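You operate a simulated robot arm through the tools that you are given. There is no shell and no other tool.

The job below is to be done with a simulated robot arm. You get a single attempt, and the scene is never put back.

TASK
Clamp the brass strainer in the vice and change its basket.
Fine: cap off, brown basket into the deep side of the wash tray, the silver basket from the bench in, cap twisted on tight; it stays clamped; leave the basket in the drawer. Set down upright: brown basket, silver basket.

It is judged by the outcome, as a careful person would: the job done as asked, and still so three seconds after it is handed in. It fails if anything else is knocked over, pushed out of place, dropped, spilled or broken. A push-on lid holds only when it is set on centred and level and pressed home; a screw cap is set on level and turned clockwise until tight.

THE ROBOT
A 7-joint arm with a four-finger gripper, fixed in place. Base frame: the origin is at the foot of the arm, x ahead of it, y to its left, z up. Readings come in mm, degrees, newtons and seconds.
With the tool pointing down near the work surface it reaches from about 100 to 920 mm from the base axis. Its first joint turns from -69.0 to 172.0 degrees. Payload 3.67 kg.
Tool frame: the origin (TCP) lies between the finger pads and is the grasp point; the fingertips stand 28 mm ahead of it; z points along the fingers, y is the line along which they close. The gripper opens to 112 mm. The gripper's body begins 73 mm behind the TCP.
Orientation is told as [roll, pitch, yaw] about the base's x, y, z axes, in that order, counted from this pose: with the fingers straight down and closing along the base's y, the tool's x points along the base's -x, its y along +y and its z along -z.

THE INTERFACE
- The arm moves only by the tool arm_command. Its arguments are lists of equal length, an entry for each row: "dp": the shift along the tool's x, y, z in units of 30 mm (1.0 is 30 mm), a list of three; "rot": the turn, a rotation vector about the tool's x, y, z in units of 5 degrees (1.0 is 5 degrees), a list of three. In form: {"dp": [[x, y, z], ...], "rot": [[rx, ry, rz], ...]}. A call has 1 to 20 rows; each row shifts and turns the commanded pose from where the row before left it, along the tool's axes as they then stand. "claw" is the gripper command, from -1 (fully open) to 1 (shut), values between in proportion, set as the call begins (left out, the last holds). A call with a number of a shift or a turn outside -1 to 1 is refused whole. Each row takes 0.2 s and may step no farther than 50 mm and 8.6 degrees from the row before; otherwise, or with a gripper value out of range, the whole call is refused. Where a pose cannot be reached the arm comes as near as it can. A force on the tool above 90 N (or 10 N above the force at the start of the call, whichever is more), or a blocked arm, ends the call early, and 0.2 s more pass. Each finger halts on what it meets, pressing with about 20 N; the grip force reading is that of the motor and also rises with nothing between the fingers. The clock runs only during rows and for 0.2 s after the last one: add rows that do not move to give the fingers time. It gives the time, the measured TCP pose, the force on the tool (base axes), the opening and the grip force at its end, in the units of the frame above (readings bear some noise), with the torque about the TCP (base axes, N m) and any sound that the robot's microphone picked up.
- Cameras (640 x 400 px; columns grow to the right, rows downward): "scene" is fixed at [48.3, -665, 1615.9]; the picture's right is [-0.08, -1.00, 0.00], its down [-0.73, 0.06, -0.68] and it looks along [0.68, -0.05, -0.73] (base axes); focal length 359 px, centre (320, 200). "wrist" rides on the gripper at [60, -18, -104] in the tool frame; the picture's right is [0.29, 0.96, 0.00], its down [-0.80, 0.24, -0.55] and it looks along [-0.53, 0.16, 0.83] (tool axes); focal length 234 px, centre (320, 200). There is no depth. A picture from a camera that has moved, and an enlarged one, comes with that camera's place and axes in the base frame and with its lens. The place of the scene camera against the robot may be out by one fixed shift of up to 18 mm in any direction.
- camera(camera): a new picture of that camera. The clock stands still meanwhile.
- lift_body(by): slides the trunk up (or, below 0, down) by that many mm; the arm rides with it, the base frame stays. It gives what a move gives, with no picture.
- zoom(camera, box): a new picture of the part [left, top, right, bottom] of that camera's present view, enlarged. The clock stands still meanwhile.
- hand_in(): hands the job in; it is judged then, once.

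Places have to be worked out from the pictures, the camera data and where the tool is seen. Open the gripper and draw the arm clear of the work before you hand the job in, unless the task says otherwise.

The tools are called after ">>>" by a JSON object that holds its "api" and its "payload". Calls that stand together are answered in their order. arm_command: Moves the arm, as the interface text tells. Its arguments: {"type":"object","properties":{"dp":{"type":"array","items":{"type":"array","items":{"type":"number"}}},"rot":{"type":"array","items":{"type":"array","items":{"type":"number"}}},"claw":{"type":"number"}},"required":["dp","rot"]} The other tools are called the same way: lift_body (by) slides the trunk up or down; camera (camera) takes a picture; zoom (camera, box) takes an enlarged picture of a part of a camera's view; hand_in () hands the job in.

At the start:

```text
time: 0.0
ee_pos: [426.8, -597.0, 1220.1]
ee_rot: [0.0, 0.0, 0.0]
force: [-0.7, 0.8, 0.7]
moment: [-0.03, -0.02, 0.01]
width: 111.9
finger_force: 0.1
trunk travel left (down, up): [-700.0, 140.0]
```

scene: 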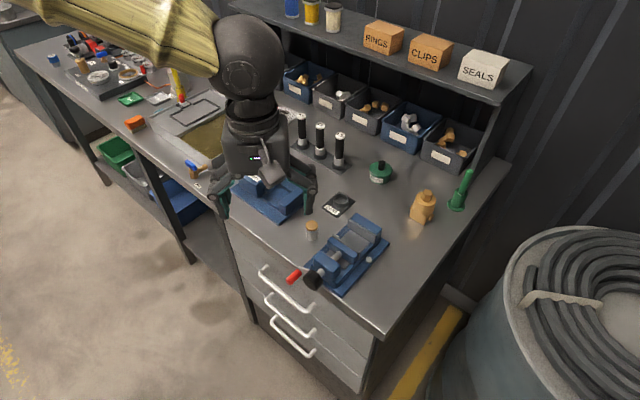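
wrist: 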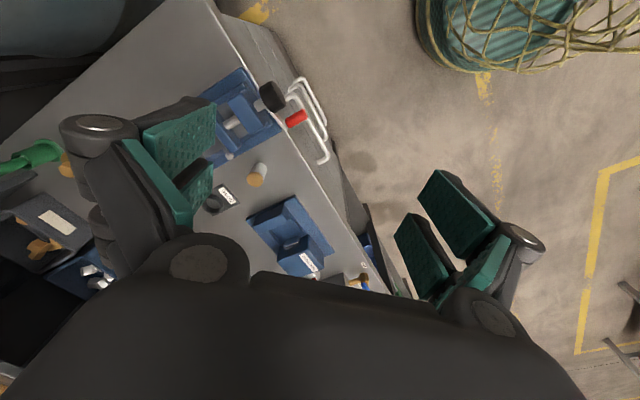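

I start by looking closer at the bench before moving anything.

>>> {"api": "zoom", "payload": {"camera": "scene", "box": [220, 170, 420, 300]}}

>>> {"api": "zoom", "payload": {"camera": "scene", "box": [100, 70, 260, 200]}}

>>> {"api": "zoom", "payload": {"camera": "scene", "box": [280, 90, 520, 240]}}

>>> {"api": "zoom", "payload": {"camera": "wrist", "box": [180, 60, 400, 300]}}

```text
3.08 times, centred on (320, 235) of scene
camera zoom: at [48.3, -665.0, 1615.9], right [-0.08, -1.0, 0.0], down [-0.73, 0.06, -0.68], along [0.68, -0.05, -0.73], focal length 1104 px, centre (320, 92)
```

zoom: 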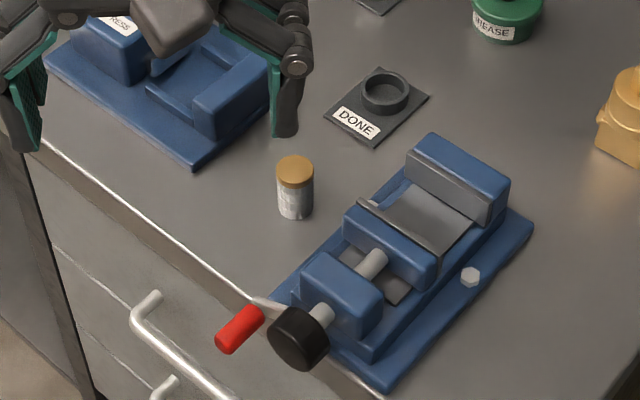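

```text
3.08 times, centred on (180, 135) of scene
camera zoom: at [48.3, -665.0, 1615.9], right [-0.08, -1.0, 0.0], down [-0.73, 0.06, -0.68], along [0.68, -0.05, -0.73], focal length 1104 px, centre (751, 400)
```

zoom: 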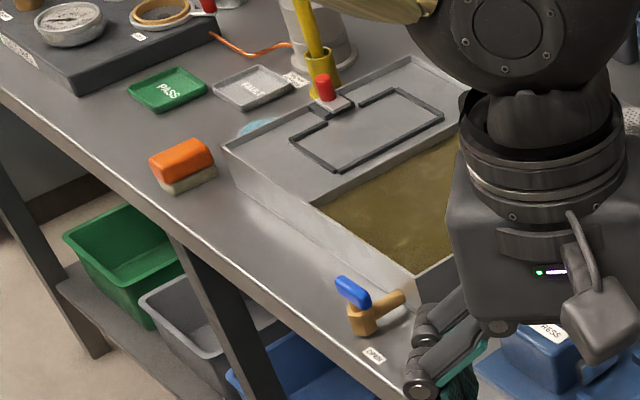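

```text
2.67 times, centred on (400, 165) of scene
camera zoom: at [48.3, -665.0, 1615.9], right [-0.08, -1.0, 0.0], down [-0.73, 0.06, -0.68], along [0.68, -0.05, -0.73], focal length 956 px, centre (107, 293)
```

zoom: 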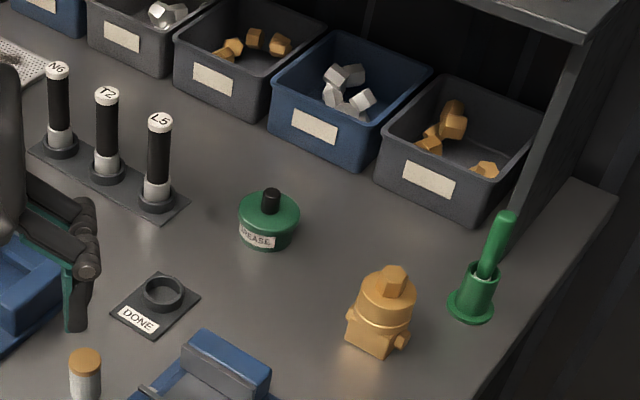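

```text
1.67 times, centred on (290, 180) of wrist
camera zoom: at [367.1, -616.2, 1324.4], right [-0.29, 0.96, 0.0], down [0.8, 0.24, 0.55], along [0.53, 0.16, -0.83], focal length 390 px, centre (370, 233)
```

zoom: 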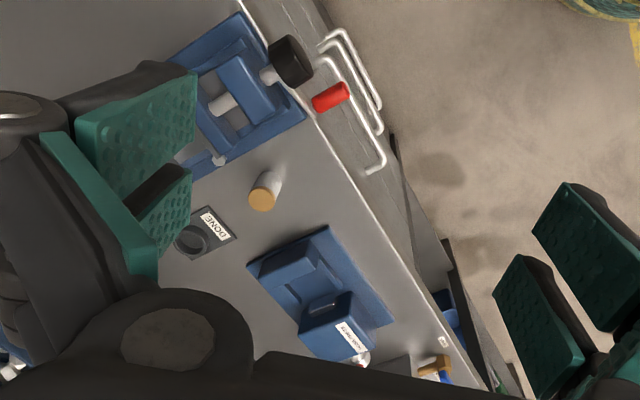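

The strainer seems to be the brass body right of the vice. I need better triangulation, so I shift the arm sideways a bit (+y, and back) at this safe height and picture again.

>>> {"api": "arm_command", "payload": {"dp": [[0.5, -1, 0], [0.5, -1, 0], [0.5, -1, 0], [0.5, -1, 0], [0.5, -1, 0], [0, 0, 0]], "rot": [[0, 0, 0], [0, 0, 0], [0, 0, 0], [0, 0, 0], [0, 0, 0], [0, 0, 0]], "claw": -1}}

>>> {"api": "camera", "payload": {"camera": "wrist"}}

>>> {"api": "camera", "payload": {"camera": "scene"}}

```text
time: 1.4
ee_pos: [351.1, -747.9, 1222.3]
ee_rot: [-0.1, 0.0, 0.1]
force: [0.2, -0.1, 0.3]
moment: [-0.02, 0.01, 0.01]
width: 111.8
finger_force: 0.1
trunk travel left (down, up): [-700.0, 140.0]
```

```text
taken
camera wrist: at [291.9, -766.3, 1325.9], right [-0.29, 0.96, 0.0], down [0.8, 0.24, 0.55], along [0.53, 0.16, -0.83], focal length 234 px, centre (320, 200)
```

wrist: 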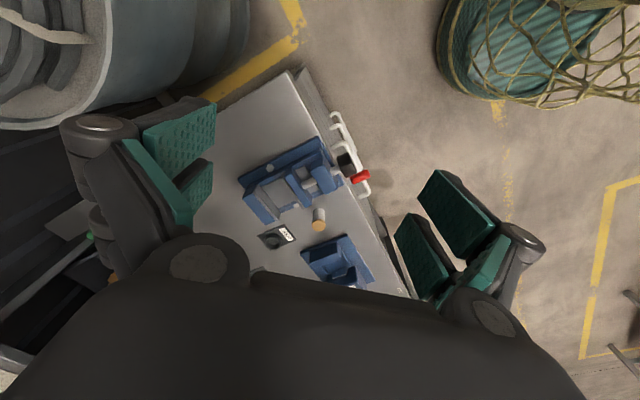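

```text
taken
```

scene: 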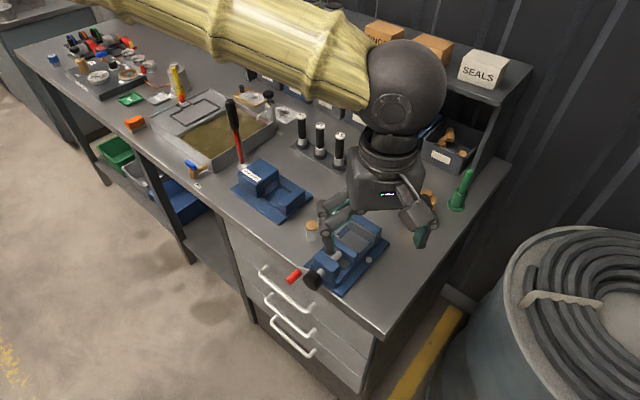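

The cylinder top comes out around (590, -670, 940), so the bench is roughly z≈900. I zoom on the scene for details now that the arm uncovers other parts.

>>> {"api": "zoom", "payload": {"camera": "scene", "box": [220, 80, 380, 180]}}

>>> {"api": "zoom", "payload": {"camera": "scene", "box": [30, 20, 190, 120]}}

>>> {"api": "zoom", "payload": {"camera": "scene", "box": [140, 80, 300, 180]}}

>>> {"api": "zoom", "payload": {"camera": "wrist", "box": [200, 80, 420, 300]}}

```text
4.00 times, centred on (300, 130) of scene
camera zoom: at [48.3, -665.0, 1615.9], right [-0.08, -1.0, 0.0], down [-0.73, 0.06, -0.68], along [0.68, -0.05, -0.73], focal length 1435 px, centre (400, 480)
```

zoom: 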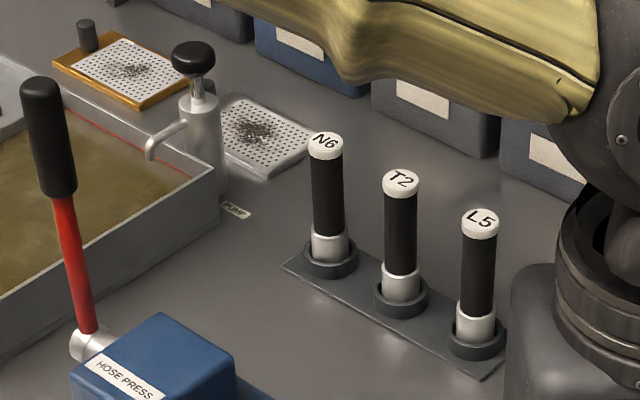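

```text
4.00 times, centred on (110, 70) of scene
camera zoom: at [48.3, -665.0, 1615.9], right [-0.08, -1.0, 0.0], down [-0.73, 0.06, -0.68], along [0.68, -0.05, -0.73], focal length 1435 px, centre (1160, 720)
```

zoom: 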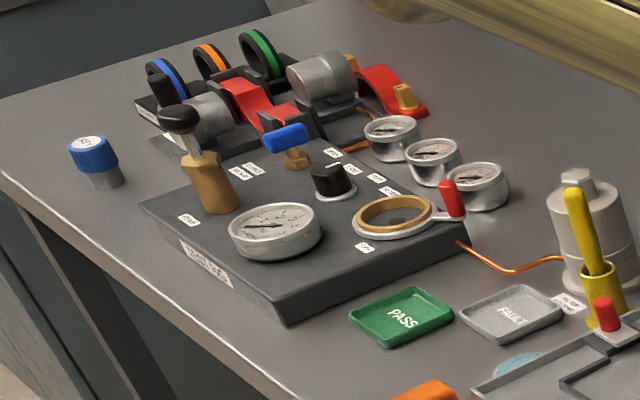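

```text
4.00 times, centred on (220, 130) of scene
camera zoom: at [48.3, -665.0, 1615.9], right [-0.08, -1.0, 0.0], down [-0.73, 0.06, -0.68], along [0.68, -0.05, -0.73], focal length 1435 px, centre (720, 480)
```

zoom: 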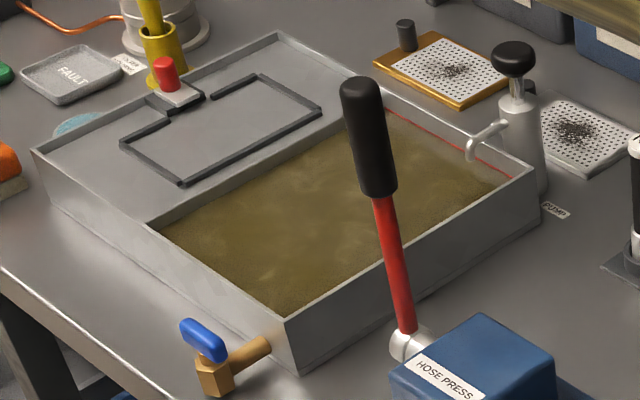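

```text
1.82 times, centred on (310, 190) of wrist
camera zoom: at [291.9, -766.3, 1325.9], right [-0.29, 0.96, 0.0], down [0.8, 0.24, 0.55], along [0.53, 0.16, -0.83], focal length 426 px, centre (338, 218)
```

zoom: 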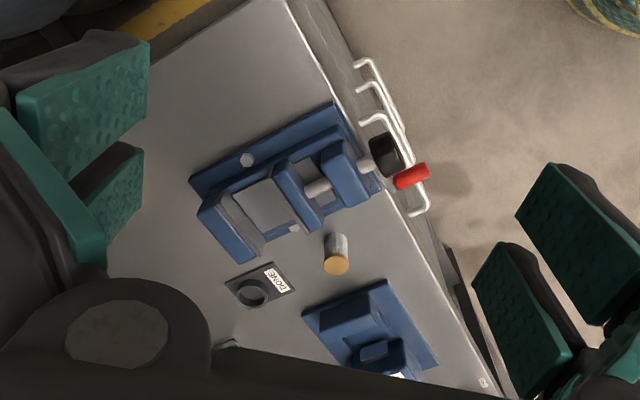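

The triangulation places the items about 900–1100 mm from the base axis, so I test how far the arm reaches at this safe height by moving ahead.

>>> {"api": "arm_command", "payload": {"dp": [[-1, 0, 0], [-1, 0, 0], [-1, 0, 0], [-1, 0, 0], [-1, 0, 0], [-1, 0, 0], [-1, 0, 0], [-1, 0, 0], [0, 0, 0]], "rot": [[0, 0, 0], [0, 0, 0], [0, 0, 0], [0, 0, 0], [0, 0, 0], [0, 0, 0], [0, 0, 0], [0, 0, 0], [0, 0, 0]]}}

>>> {"api": "camera", "payload": {"camera": "wrist"}}

>>> {"api": "camera", "payload": {"camera": "scene"}}

```text
time: 3.4
ee_pos: [591.0, -747.5, 1220.9]
ee_rot: [0.0, 0.0, 0.1]
force: [-0.8, 0.0, 0.8]
moment: [0.03, -0.01, 0.04]
width: 112.1
finger_force: 0.0
trunk travel left (down, up): [-700.0, 140.0]
```

```text
taken
camera wrist: at [531.2, -766.5, 1325.1], right [-0.29, 0.96, 0.0], down [0.8, 0.24, 0.55], along [0.53, 0.16, -0.83], focal length 234 px, centre (320, 200)
```

wrist: 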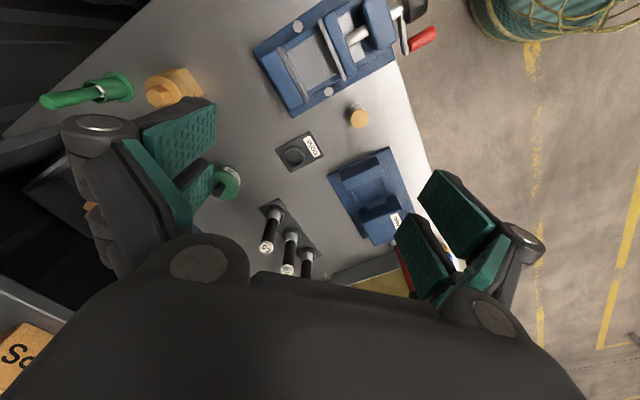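

```text
taken
```

scene: 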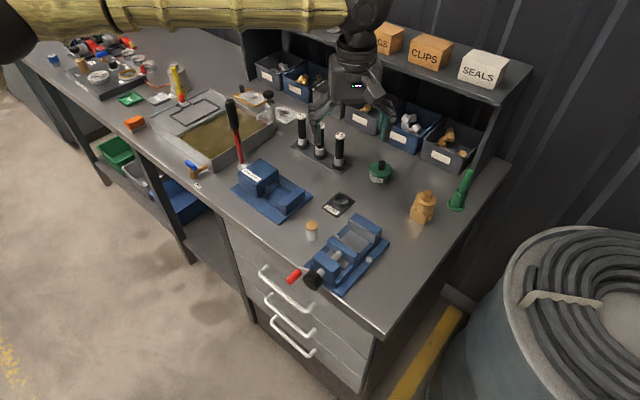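

Reach at this height exceeds 950 mm. Next I test whether the arm gets above the brass strainer, around (645,-960), staying high.

>>> {"api": "arm_command", "payload": {"dp": [[-0.25, -1, 0], [-0.25, -1, 0], [-0.25, -1, 0], [-0.25, -1, 0], [-0.25, -1, 0], [-0.25, -1, 0], [0, 0, 0]], "rot": [[0, 0, 0], [0, 0, 0], [0, 0, 0], [0, 0, 0], [0, 0, 0], [0, 0, 0], [0, 0, 0]]}}

>>> {"api": "camera", "payload": {"camera": "wrist"}}

>>> {"api": "camera", "payload": {"camera": "scene"}}

```text
time: 5.0
ee_pos: [634.8, -932.4, 1216.0]
ee_rot: [0.4, 0.0, -0.1]
force: [0.6, 0.4, 0.1]
moment: [-0.07, -0.06, -0.02]
width: 112.2
finger_force: 0.1
trunk travel left (down, up): [-700.0, 140.0]
```

```text
taken
camera wrist: at [574.6, -952.7, 1319.9], right [-0.29, 0.96, 0.0], down [0.8, 0.24, 0.55], along [0.53, 0.16, -0.83], focal length 234 px, centre (320, 200)
```

wrist: 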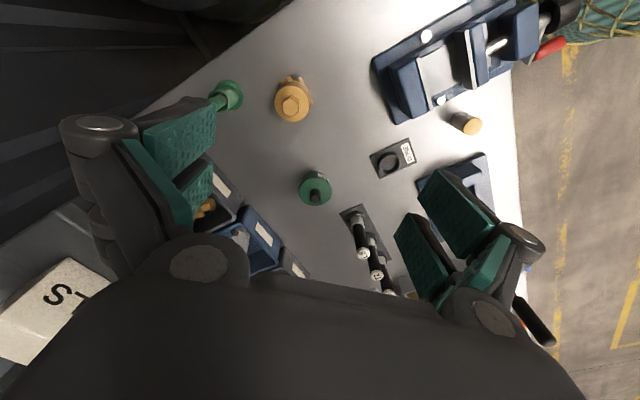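

```text
taken
```

scene: 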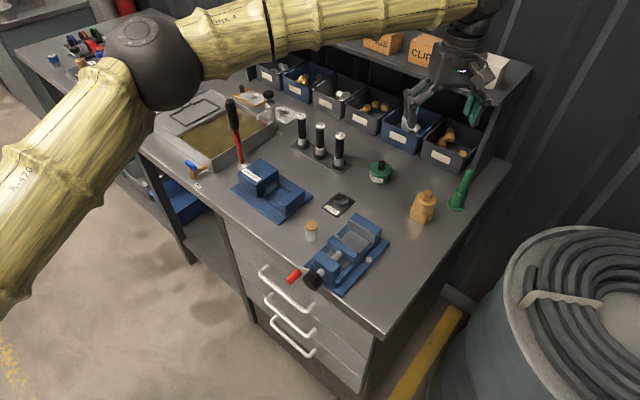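

The arm gets nearly there at this height, so with the trunk lowered it should reach the bench. I zoom on the strainer, vice and the cylinder.

>>> {"api": "zoom", "payload": {"camera": "wrist", "box": [200, 50, 360, 150]}}

>>> {"api": "zoom", "payload": {"camera": "wrist", "box": [360, 0, 580, 140]}}

>>> {"api": "zoom", "payload": {"camera": "scene", "box": [270, 200, 400, 300]}}

>>> {"api": "zoom", "payload": {"camera": "scene", "box": [390, 160, 490, 230]}}

```text
4.00 times, centred on (280, 100) of wrist
camera zoom: at [574.6, -952.7, 1319.9], right [-0.29, 0.96, 0.0], down [0.8, 0.24, 0.55], along [0.53, 0.16, -0.83], focal length 937 px, centre (480, 600)
```

zoom: 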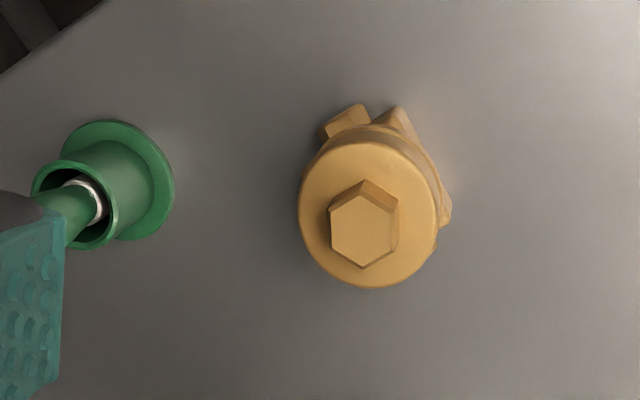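

```text
2.86 times, centred on (470, 70) of wrist
camera zoom: at [574.6, -952.7, 1319.9], right [-0.29, 0.96, 0.0], down [0.8, 0.24, 0.55], along [0.53, 0.16, -0.83], focal length 669 px, centre (-109, 571)
```

zoom: 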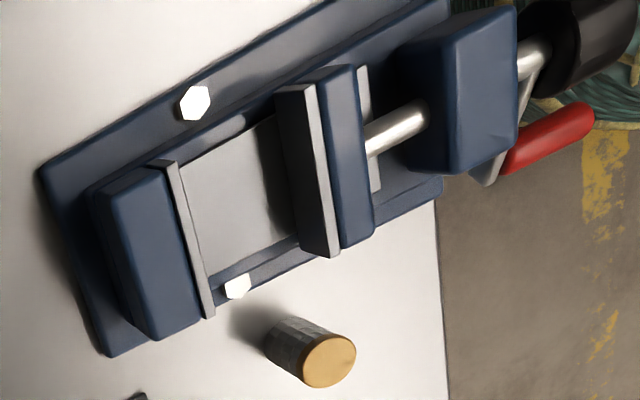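

```text
4.00 times, centred on (335, 250) of scene
camera zoom: at [48.3, -665.0, 1615.9], right [-0.08, -1.0, 0.0], down [-0.73, 0.06, -0.68], along [0.68, -0.05, -0.73], focal length 1435 px, centre (260, 0)
```

zoom: 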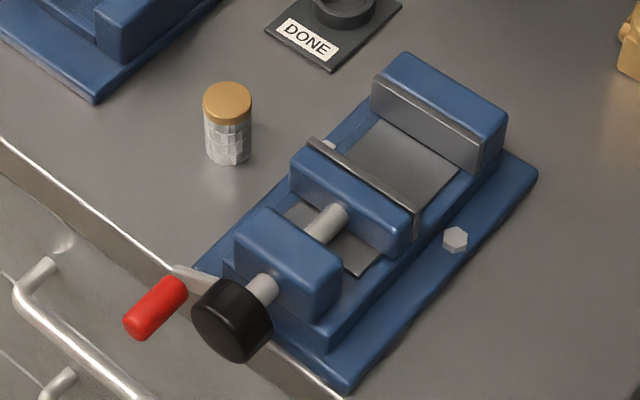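

```text
5.71 times, centred on (440, 195) of scene
camera zoom: at [48.3, -665.0, 1615.9], right [-0.08, -1.0, 0.0], down [-0.73, 0.06, -0.68], along [0.68, -0.05, -0.73], focal length 2050 px, centre (-366, 229)
```

zoom: 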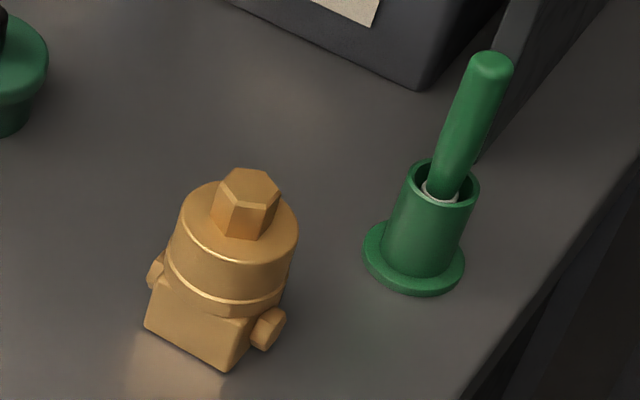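

The silver basket (mesh body, brass end) stands by the vice, and the strainer is brass with a hex cap. I lower the trunk modestly for reach; the fingertips stay well above everything here.

>>> {"api": "lift_body", "payload": {"by": -130}}

>>> {"api": "camera", "payload": {"camera": "wrist"}}

>>> {"api": "camera", "payload": {"camera": "scene"}}

```text
time: 6.6
ee_pos: [634.4, -923.2, 1092.6]
ee_rot: [-0.2, 0.0, -0.1]
force: [0.7, -0.1, 1.2]
moment: [-0.03, 0.03, 0.02]
width: 112.0
finger_force: 0.1
trunk travel left (down, up): [-570.0, 270.0]
```

```text
taken
camera wrist: at [574.3, -941.5, 1198.1], right [-0.29, 0.96, 0.0], down [0.8, 0.24, 0.55], along [0.53, 0.16, -0.83], focal length 234 px, centre (320, 200)
```

wrist: 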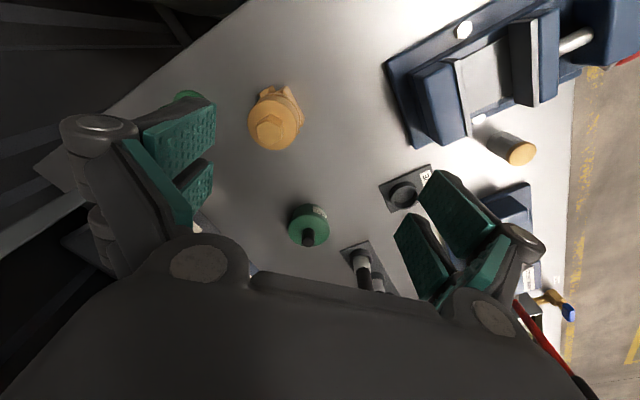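

```text
taken
```

scene: 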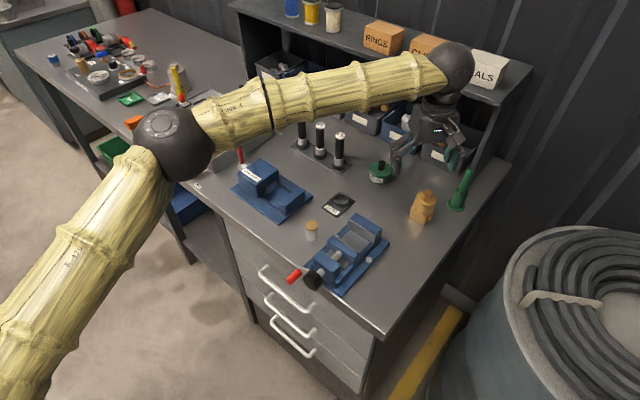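

The trunk is lowered. I zoom on the strainer and the vice from here to measure body yaw and bench angle.

>>> {"api": "zoom", "payload": {"camera": "wrist", "box": [220, 70, 340, 170]}}

>>> {"api": "zoom", "payload": {"camera": "wrist", "box": [370, 0, 640, 180]}}

>>> {"api": "zoom", "payload": {"camera": "scene", "box": [360, 120, 500, 240]}}

```text
4.00 times, centred on (280, 120) of wrist
camera zoom: at [574.3, -941.5, 1198.1], right [-0.29, 0.96, 0.0], down [0.8, 0.24, 0.55], along [0.53, 0.16, -0.83], focal length 937 px, centre (480, 520)
```

zoom: 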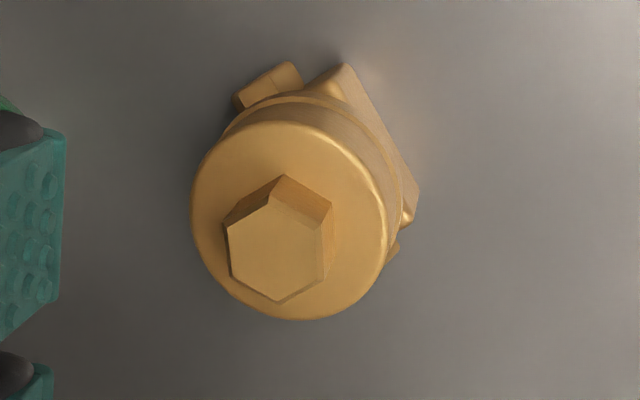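

```text
2.22 times, centred on (505, 90) of wrist
camera zoom: at [574.3, -941.5, 1198.1], right [-0.29, 0.96, 0.0], down [0.8, 0.24, 0.55], along [0.53, 0.16, -0.83], focal length 520 px, centre (-91, 444)
```

zoom: 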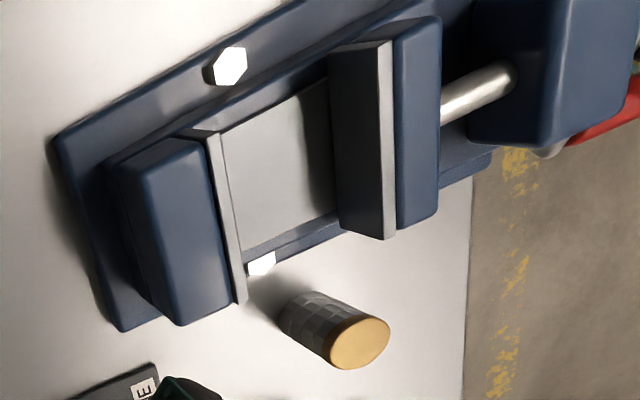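

```text
3.33 times, centred on (430, 180) of scene
camera zoom: at [48.3, -665.0, 1615.9], right [-0.08, -1.0, 0.0], down [-0.73, 0.06, -0.68], along [0.68, -0.05, -0.73], focal length 1196 px, centre (-47, 267)
```

zoom: 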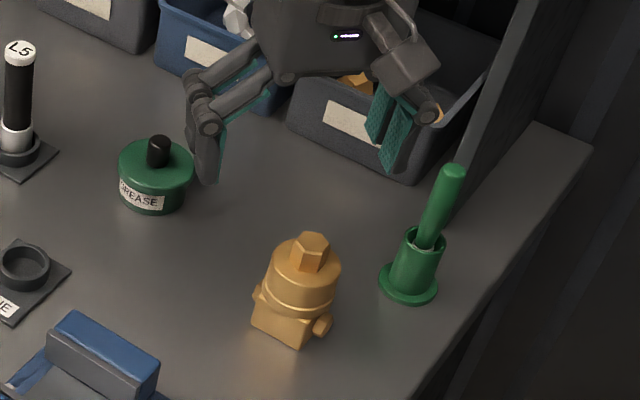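

The hex top is at about (660,-970,962). I now go toward the vice, high, and yaw the tool by about -48° so the camera looks square onto the bench.

>>> {"api": "arm_command", "payload": {"dp": [[0.57, 0.826, -0.215], [0.57, 0.826, -0.215], [0.57, 0.826, -0.215], [0.57, 0.826, -0.215], [0.57, 0.826, -0.215], [0.57, 0.826, -0.215], [0.57, 0.826, -0.215], [0.57, 0.826, -0.215], [0.57, 0.826, -0.215], [0, 0, 0], [0, 0, 0], [0, 0, 0], [0, 0, 0], [0, 0, 0], [0, 0, 0], [0, 0, 0], [0, 0, 0], [0, 0, 0], [0, 0, 0], [0, 0, 0]], "rot": [[0, 0, 0], [0, 0, 0], [0, 0, 0], [0, 0, 0], [0, 0, 0], [0, 0, 0], [0, 0, 0], [0, 0, 0], [0, 0, 0], [0, 0, 0.96], [0, 0, 0.96], [0, 0, 0.96], [0, 0, 0.96], [0, 0, 0.96], [0, 0, 0.96], [0, 0, 0.96], [0, 0, 0.96], [0, 0, 0.96], [0, 0, 0.96], [0, 0, 0]]}}

>>> {"api": "camera", "payload": {"camera": "wrist"}}

>>> {"api": "camera", "payload": {"camera": "scene"}}

```text
time: 10.8
ee_pos: [480.2, -704.6, 1147.6]
ee_rot: [0.0, 0.1, -48.1]
force: [0.1, 0.9, -1.1]
moment: [-0.01, -0.01, 0.0]
width: 112.1
finger_force: 0.0
trunk travel left (down, up): [-570.0, 270.0]
```

```text
taken
camera wrist: at [427.3, -673.0, 1251.9], right [0.52, 0.85, 0.0], down [0.71, -0.43, 0.55], along [0.47, -0.29, -0.83], focal length 234 px, centre (320, 200)
```

wrist: 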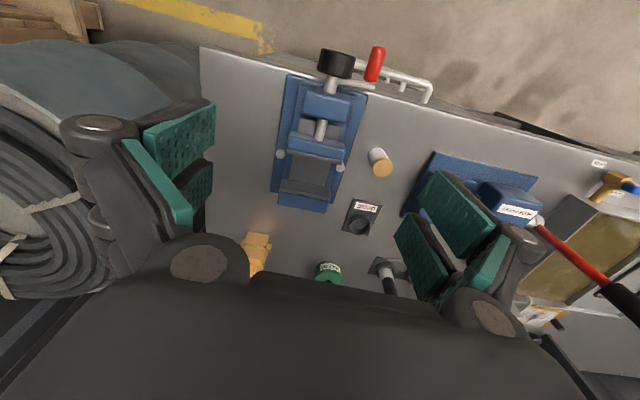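

```text
taken
```

scene: 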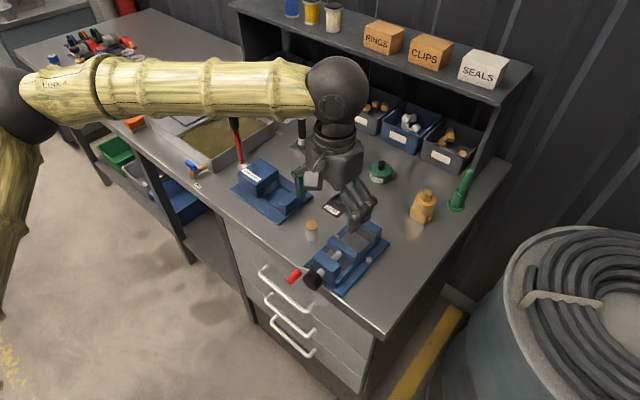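

A good square view of the bench. I zoom on the vice and its handle.

>>> {"api": "zoom", "payload": {"camera": "wrist", "box": [260, 30, 420, 130]}}

>>> {"api": "zoom", "payload": {"camera": "wrist", "box": [240, 110, 420, 240]}}

>>> {"api": "zoom", "payload": {"camera": "wrist", "box": [480, 140, 640, 280]}}

>>> {"api": "zoom", "payload": {"camera": "scene", "box": [260, 240, 340, 300]}}

```text
4.00 times, centred on (340, 80) of wrist
camera zoom: at [427.3, -673.0, 1251.9], right [0.52, 0.85, 0.0], down [0.71, -0.43, 0.55], along [0.47, -0.29, -0.83], focal length 937 px, centre (240, 680)
```

zoom: 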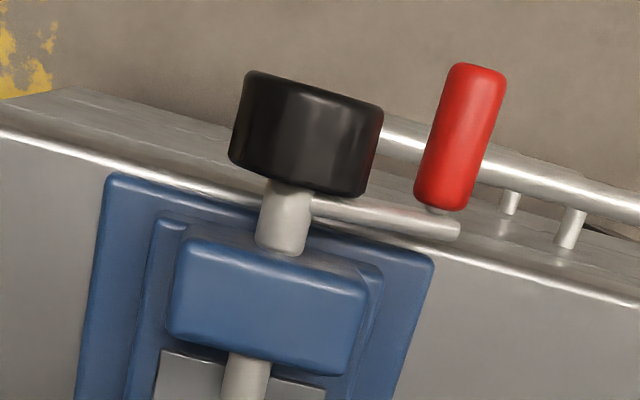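

```text
3.08 times, centred on (330, 175) of wrist
camera zoom: at [427.3, -673.0, 1251.9], right [0.52, 0.85, 0.0], down [0.71, -0.43, 0.55], along [0.47, -0.29, -0.83], focal length 720 px, centre (289, 277)
```

zoom: 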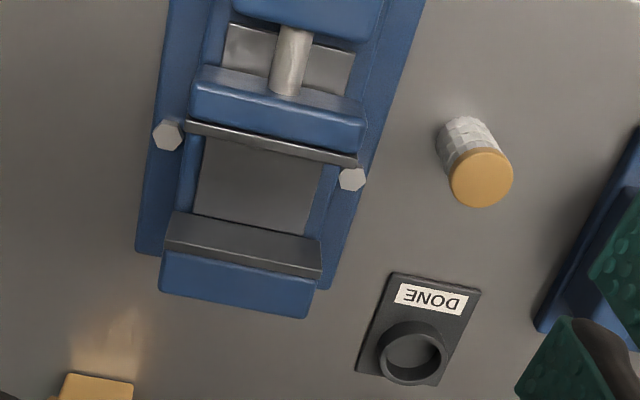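

```text
2.86 times, centred on (560, 210) of wrist
camera zoom: at [427.3, -673.0, 1251.9], right [0.52, 0.85, 0.0], down [0.71, -0.43, 0.55], along [0.47, -0.29, -0.83], focal length 669 px, centre (-366, 171)
```

zoom: 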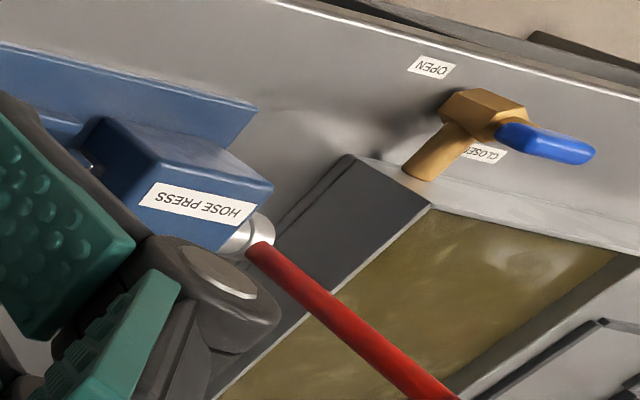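

```text
6.67 times, centred on (300, 270) of scene
camera zoom: at [48.3, -665.0, 1615.9], right [-0.08, -1.0, 0.0], down [-0.73, 0.06, -0.68], along [0.68, -0.05, -0.73], focal length 2391 px, centre (453, -267)
```

zoom: 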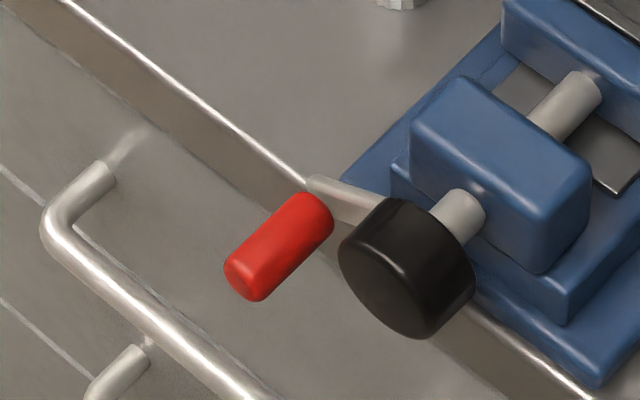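

The vice is a crank screw with its axis along about -45° yaw, so the bench is rotated 45°. The jaw gap is about 62 mm at about (552,-768) and the strainer faces roughly match the jaws. To reach the strainer at bench level I lower the trunk more, compensating upward with the arm.

>>> {"api": "arm_command", "payload": {"dp": [[0, 0, -1], [0, 0, -1], [0, 0, -1], [0, 0, -1], [0, 0, 0]], "rot": [[0, 0, -0.3], [0, 0, -0.3], [0, 0, 0], [0, 0, 0], [0, 0, 0]]}}

>>> {"api": "lift_body", "payload": {"by": -220}}

>>> {"api": "arm_command", "payload": {"dp": [[0, 0, -1], [0, 0, -1], [0, 0, -1], [0, 0, -1], [0, 0, -1], [0, 0, -1], [0, 0, -1], [0, 0, 0]], "rot": [[0, 0, 0], [0, 0, 0], [0, 0, 0], [0, 0, 0], [0, 0, 0], [0, 0, 0], [0, 0, 0], [0, 0, 0]]}}

>>> {"api": "camera", "payload": {"camera": "scene"}}

```text
time: 12.0
ee_pos: [481.9, -706.0, 1268.6]
ee_rot: [0.1, 0.1, -45.1]
force: [-0.3, 0.0, -0.9]
moment: [0.01, 0.01, -0.01]
width: 111.9
finger_force: 0.1
trunk travel left (down, up): [-570.0, 270.0]
```

```text
time: 14.3
ee_pos: [481.3, -704.8, 1047.3]
ee_rot: [0.0, 0.0, -45.1]
force: [-0.3, -0.2, 0.3]
moment: [0.02, 0.03, -0.01]
width: 112.1
finger_force: 0.1
trunk travel left (down, up): [-350.0, 490.0]
```

```text
time: 16.1
ee_pos: [481.7, -706.6, 1256.9]
ee_rot: [0.0, 0.1, -45.1]
force: [-0.6, -0.7, -0.3]
moment: [0.02, 0.01, -0.02]
width: 112.1
finger_force: 0.0
trunk travel left (down, up): [-350.0, 490.0]
```

```text
taken
```

scene: 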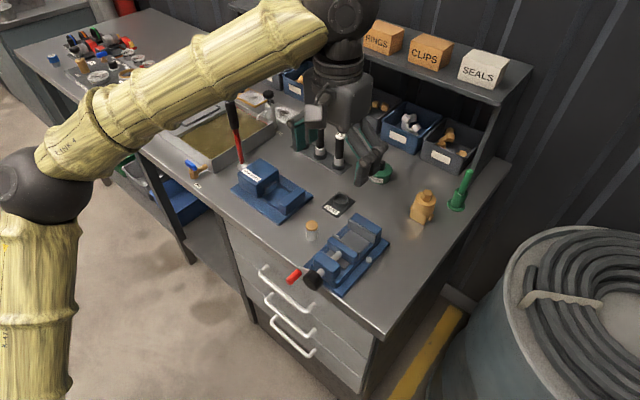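

The elbow stays in front of the bench. I lower the trunk another 150 mm.

>>> {"api": "lift_body", "payload": {"by": -150}}

>>> {"api": "camera", "payload": {"camera": "scene"}}

>>> {"api": "camera", "payload": {"camera": "wrist"}}

```text
time: 17.9
ee_pos: [481.6, -704.9, 1107.8]
ee_rot: [0.0, 0.0, -45.1]
force: [0.0, 0.2, -0.1]
moment: [-0.01, 0.04, 0.02]
width: 112.0
finger_force: 0.0
trunk travel left (down, up): [-200.0, 640.0]
```

```text
taken
```

scene: 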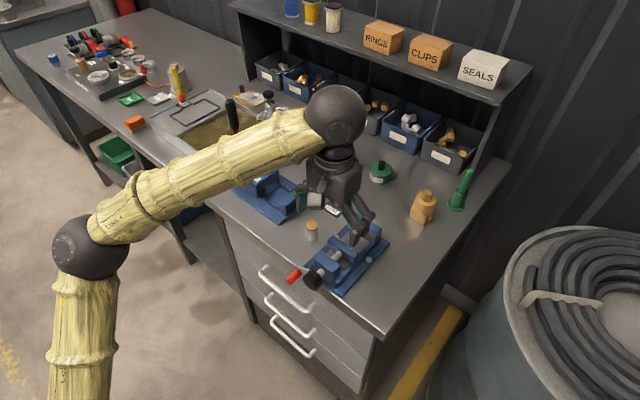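

```text
taken
camera wrist: at [426.1, -676.7, 1211.2], right [0.47, 0.88, 0.0], down [0.73, -0.39, 0.55], along [0.49, -0.26, -0.83], focal length 234 px, centre (320, 200)
```

wrist: 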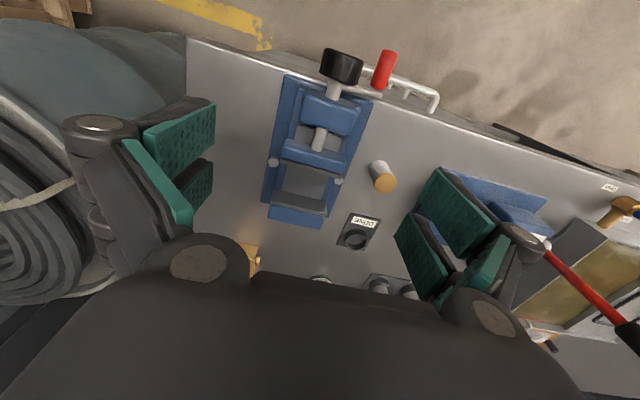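

Next I move over the strainer at this height to centre on it, watching the reach.

>>> {"api": "arm_command", "payload": {"dp": [[-0.912, -0.185, 0], [-0.912, -0.185, 0], [-0.912, -0.185, 0], [-0.912, -0.185, 0], [-0.912, -0.185, 0], [-0.912, -0.185, 0], [-0.912, -0.185, 0], [-0.912, -0.185, 0], [-0.912, -0.185, 0], [-0.912, -0.185, 0], [0, 0, 0]], "rot": [[0, 0, 0], [0, 0, 0], [0, 0, 0], [0, 0, 0], [0, 0, 0], [0, 0, 0], [0, 0, 0], [0, 0, 0], [0, 0, 0], [0, 0, 0], [0, 0, 0]]}}

>>> {"api": "camera", "payload": {"camera": "wrist"}}

>>> {"api": "camera", "payload": {"camera": "scene"}}

```text
time: 20.3
ee_pos: [578.9, -863.3, 1102.9]
ee_rot: [0.3, 0.3, -45.1]
force: [-0.6, -0.6, -0.5]
moment: [0.04, -0.04, 0.01]
width: 111.9
finger_force: 0.1
out of reach, approached as far as the arm can: row 7, 8, 9, 10
trunk travel left (down, up): [-200.0, 640.0]
```

```text
taken
camera wrist: at [524.7, -834.9, 1206.5], right [0.47, 0.88, 0.01], down [0.73, -0.4, 0.55], along [0.49, -0.26, -0.83], focal length 234 px, centre (320, 200)
```

wrist: 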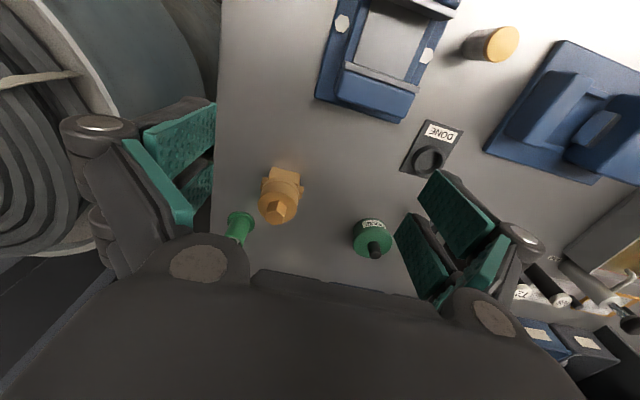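

```text
taken
```

scene: 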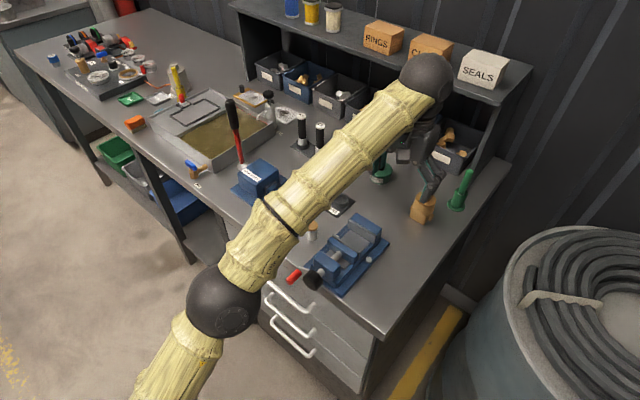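

The arm can't reach there: with the trunk this low the limit is r≈1040, so the best trunk height is higher (around -220). I back off, raise the trunk 280 mm, and plan to tilt the tool outward for the last bit.

>>> {"api": "arm_command", "payload": {"dp": [[0.8, 0, 0], [0.8, 0, 0], [0.8, 0, 0], [0.8, 0, 0], [0.8, 0, 0], [0.8, 0, 0], [0, 0, 0]], "rot": [[0, 0, 0], [0, 0, 0], [0, 0, 0], [0, 0, 0], [0, 0, 0], [0, 0, 0], [0, 0, 0]]}}

>>> {"api": "lift_body", "payload": {"by": 140}}

>>> {"api": "arm_command", "payload": {"dp": [[0, 0, 1], [0, 0, 1], [0, 0, 1], [0, 0, 1], [0, 0, 0]], "rot": [[0, 0, 0], [0, 0, 0], [0, 0, 0], [0, 0, 0], [0, 0, 0]]}}

>>> {"api": "lift_body", "payload": {"by": 130}}

>>> {"api": "camera", "payload": {"camera": "scene"}}

```text
time: 21.9
ee_pos: [476.6, -751.6, 1107.5]
ee_rot: [0.0, 0.0, -44.9]
force: [-0.5, 0.6, -0.1]
moment: [-0.02, 0.0, -0.01]
width: 112.1
finger_force: 0.1
trunk travel left (down, up): [-200.0, 640.0]
```

```text
time: 23.5
ee_pos: [476.9, -752.1, 1248.5]
ee_rot: [0.0, 0.0, -45.0]
force: [0.1, -0.1, -0.4]
moment: [0.01, 0.02, 0.01]
width: 112.2
finger_force: 0.1
trunk travel left (down, up): [-340.0, 500.0]
```

```text
time: 24.7
ee_pos: [475.8, -752.4, 1126.1]
ee_rot: [0.1, 0.0, -45.0]
force: [-0.1, -0.4, 0.8]
moment: [-0.04, 0.03, 0.02]
width: 112.2
finger_force: 0.1
trunk travel left (down, up): [-340.0, 500.0]
```

```text
time: 26.3
ee_pos: [477.0, -752.4, 1256.8]
ee_rot: [-0.2, 0.0, -45.0]
force: [-0.3, -0.3, -0.9]
moment: [-0.02, 0.01, 0.01]
width: 112.1
finger_force: 0.0
trunk travel left (down, up): [-470.0, 370.0]
```

```text
taken
```

scene: 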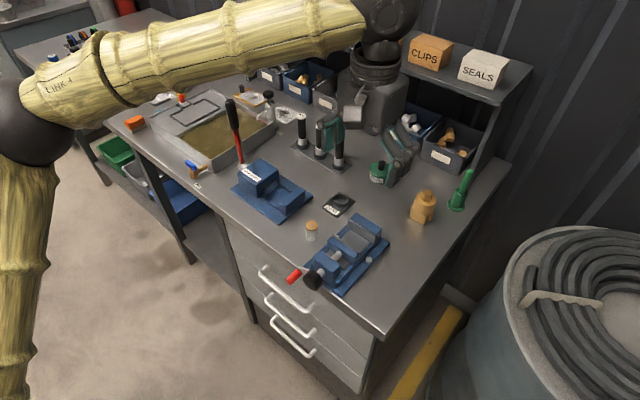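

The trunk is at -230 now. I advance over the bench, descend to about z=1125, and tilt the tool 25° outward.

>>> {"api": "arm_command", "payload": {"dp": [[-1, -0.16, 0.87], [-1, -0.16, 0.87], [-1, -0.16, 0.87], [-1, -0.16, 0.87], [-1, -0.16, 0.87], [0, 0, 0], [0, 0, 0], [0, 0, 0], [0, 0, 0], [0, 0, 0], [0, 0, 0]], "rot": [[0, 0, 0], [0, 0, 0], [0, 0, 0], [0, 0, 0], [0, 0, 0], [0, -1, 0], [0, -1, 0], [0, -1, 0], [0, -1, 0], [0, -1, 0], [0, 0, 0]]}}

>>> {"api": "camera", "payload": {"camera": "wrist"}}

>>> {"api": "camera", "payload": {"camera": "scene"}}

```text
time: 28.7
ee_pos: [567.4, -875.4, 1124.2]
ee_rot: [0.0, -25.0, -45.0]
force: [0.5, 0.3, -0.4]
moment: [-0.01, 0.03, 0.01]
width: 112.1
finger_force: 0.0
trunk travel left (down, up): [-470.0, 370.0]
```

```text
taken
camera wrist: at [485.0, -820.1, 1193.5], right [0.49, 0.86, -0.12], down [0.52, -0.18, 0.84], along [0.7, -0.48, -0.53], focal length 234 px, centre (320, 200)
```

wrist: 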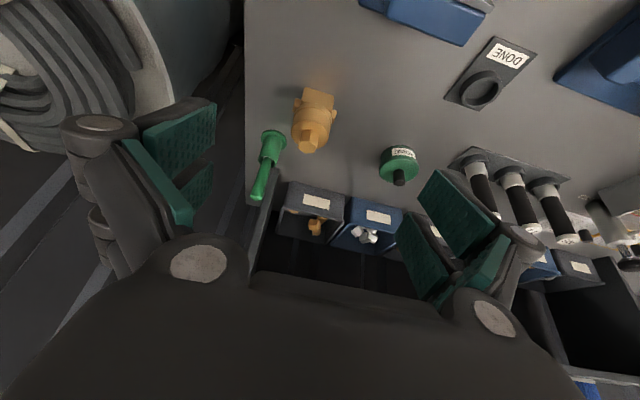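

```text
taken
```

scene: 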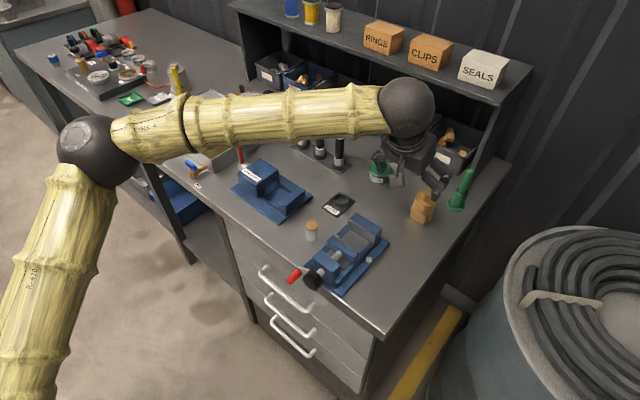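

I zoom on the strainer to measure its size and heights from this view.

>>> {"api": "zoom", "payload": {"camera": "wrist", "box": [260, 75, 360, 165]}}

>>> {"api": "zoom", "payload": {"camera": "scene", "box": [380, 150, 480, 230]}}

```text
4.44 times, centred on (310, 120) of wrist
camera zoom: at [485.0, -820.1, 1193.5], right [0.49, 0.86, -0.12], down [0.52, -0.18, 0.84], along [0.7, -0.48, -0.53], focal length 1041 px, centre (364, 556)
```

zoom: 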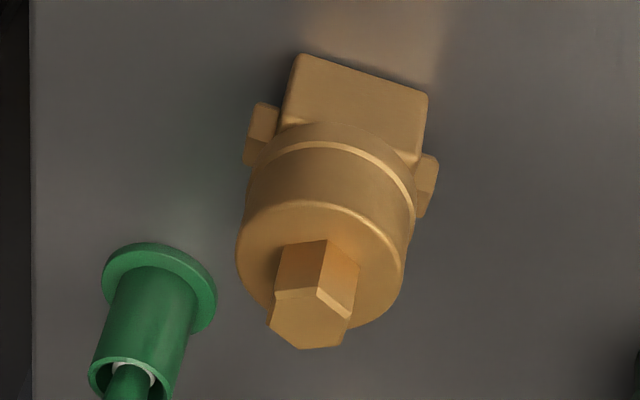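

```text
5.00 times, centred on (430, 190) of scene
camera zoom: at [48.3, -665.0, 1615.9], right [-0.08, -1.0, 0.0], down [-0.73, 0.06, -0.68], along [0.68, -0.05, -0.73], focal length 1793 px, centre (-230, 250)
```

zoom: 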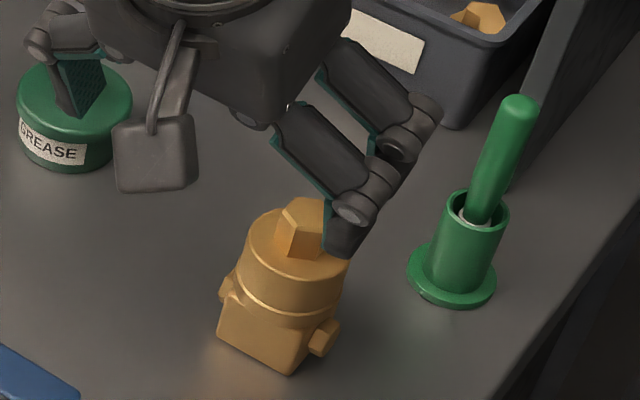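

From several views: hex top at about (656,-969,975), bench z≈882, block about 43 mm wide and aligned to the vice, cap dia ≈49 mm. I move the tilted tool above it with the fingers opened to about 78 mm, and check.

>>> {"api": "arm_command", "payload": {"dp": [[-0.543, -0.021, 0.871], [-0.543, -0.021, 0.871], [-0.543, -0.021, 0.871], [-0.543, -0.021, 0.871], [-0.543, -0.021, 0.871], [0, 0, 0]], "rot": [[0, 0, 0], [0, 0, 0], [0, 0, 0], [0, 0, 0], [0, 0, 0], [0, 0, 0]], "claw": -0.39}}

>>> {"api": "camera", "payload": {"camera": "wrist"}}

>>> {"api": "zoom", "payload": {"camera": "scene", "box": [340, 60, 520, 240]}}

```text
time: 30.1
ee_pos: [654.1, -968.0, 1040.8]
ee_rot: [0.0, -25.0, -45.1]
force: [0.0, 0.5, 0.9]
moment: [0.01, 0.0, -0.02]
width: 77.5
finger_force: 0.0
trunk travel left (down, up): [-470.0, 370.0]
```

```text
taken
camera wrist: at [571.8, -911.2, 1109.1], right [0.49, 0.86, -0.12], down [0.51, -0.18, 0.84], along [0.7, -0.48, -0.53], focal length 234 px, centre (320, 200)
```

wrist: 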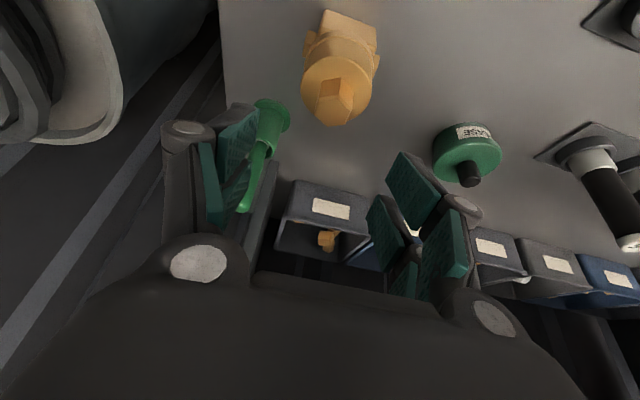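

```text
2.22 times, centred on (430, 150) of scene
camera zoom: at [48.3, -665.0, 1615.9], right [-0.08, -1.0, 0.0], down [-0.73, 0.06, -0.68], along [0.68, -0.05, -0.73], focal length 797 px, centre (76, 311)
```

zoom: 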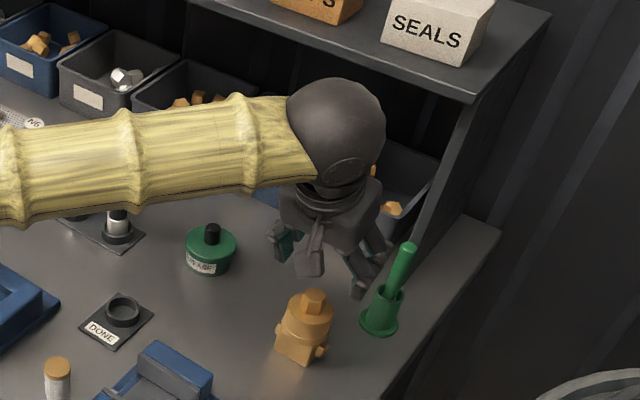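

I zoom on the strainer top to refine its centre before descending.

>>> {"api": "zoom", "payload": {"camera": "wrist", "box": [280, 0, 400, 140]}}

```text
2.86 times, centred on (340, 70) of wrist
camera zoom: at [571.8, -911.2, 1109.1], right [0.49, 0.86, -0.12], down [0.51, -0.18, 0.84], along [0.7, -0.48, -0.53], focal length 669 px, centre (263, 571)
```

zoom: 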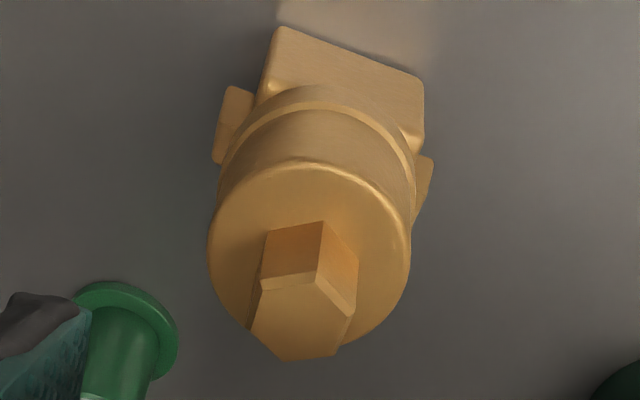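

Hex top is at (656.3,-968.3,~975) and cap top at z≈951, consistent with the estimate. I descend vertically with the tilted, opened gripper to z=945.

>>> {"api": "arm_command", "payload": {"dp": [[0.3245, 0.012, 0.7315], [0.3245, 0.012, 0.7315], [0.3245, 0.012, 0.7315], [0.3245, 0.012, 0.7315], [0, 0, 0]], "rot": [[0, 0, 0], [0, 0, 0], [0, 0, 0], [0, 0, 0], [0, 0, 0]]}}

>>> {"api": "camera", "payload": {"camera": "wrist"}}

>>> {"api": "zoom", "payload": {"camera": "scene", "box": [380, 130, 480, 230]}}

```text
time: 31.3
ee_pos: [656.3, -967.0, 948.3]
ee_rot: [0.0, -25.1, -45.0]
force: [0.0, -0.7, 0.3]
moment: [-0.01, 0.08, -0.02]
width: 77.6
finger_force: 0.0
trunk travel left (down, up): [-470.0, 370.0]
```

```text
taken
camera wrist: at [575.1, -911.2, 1017.8], right [0.49, 0.86, -0.12], down [0.51, -0.18, 0.84], along [0.7, -0.48, -0.53], focal length 234 px, centre (320, 200)
```

wrist: 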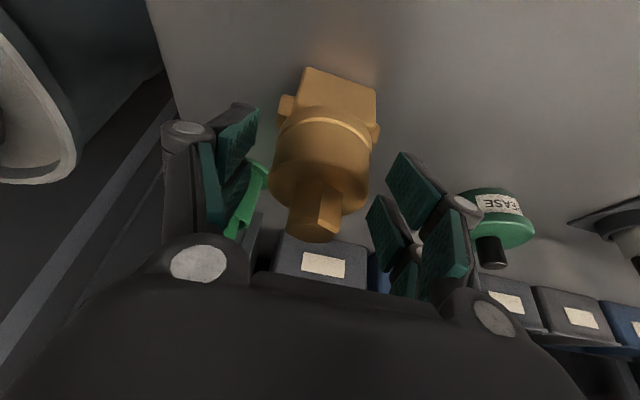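

```text
4.00 times, centred on (430, 180) of scene
camera zoom: at [48.3, -665.0, 1615.9], right [-0.08, -1.0, 0.0], down [-0.73, 0.06, -0.68], along [0.68, -0.05, -0.73], focal length 1435 px, centre (-120, 280)
```

zoom: 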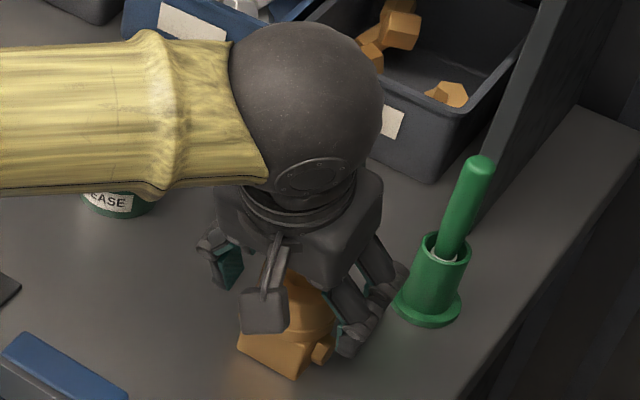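

The fingers straddle the cap. I close the gripper.

>>> {"api": "arm_command", "payload": {"dp": [[0, 0, 0], [0, 0, 0], [0, 0, 0], [0, 0, 0]], "rot": [[0, 0, 0], [0, 0, 0], [0, 0, 0], [0, 0, 0]], "claw": 1}}

>>> {"api": "camera", "payload": {"camera": "wrist"}}

```text
time: 32.3
ee_pos: [656.9, -968.4, 948.7]
ee_rot: [0.0, -25.0, -44.9]
force: [0.8, -0.7, 0.0]
moment: [0.02, -0.01, -0.03]
width: 54.3
finger_force: 19.9
trunk travel left (down, up): [-470.0, 370.0]
```

```text
taken
camera wrist: at [575.1, -912.4, 1016.6], right [0.49, 0.86, -0.12], down [0.52, -0.18, 0.84], along [0.7, -0.48, -0.53], focal length 234 px, centre (320, 200)
```

wrist: 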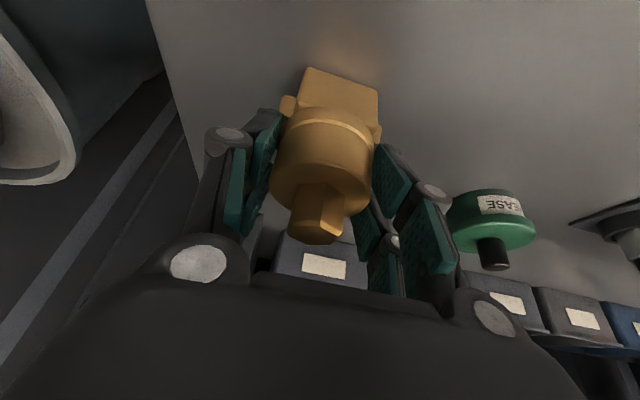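

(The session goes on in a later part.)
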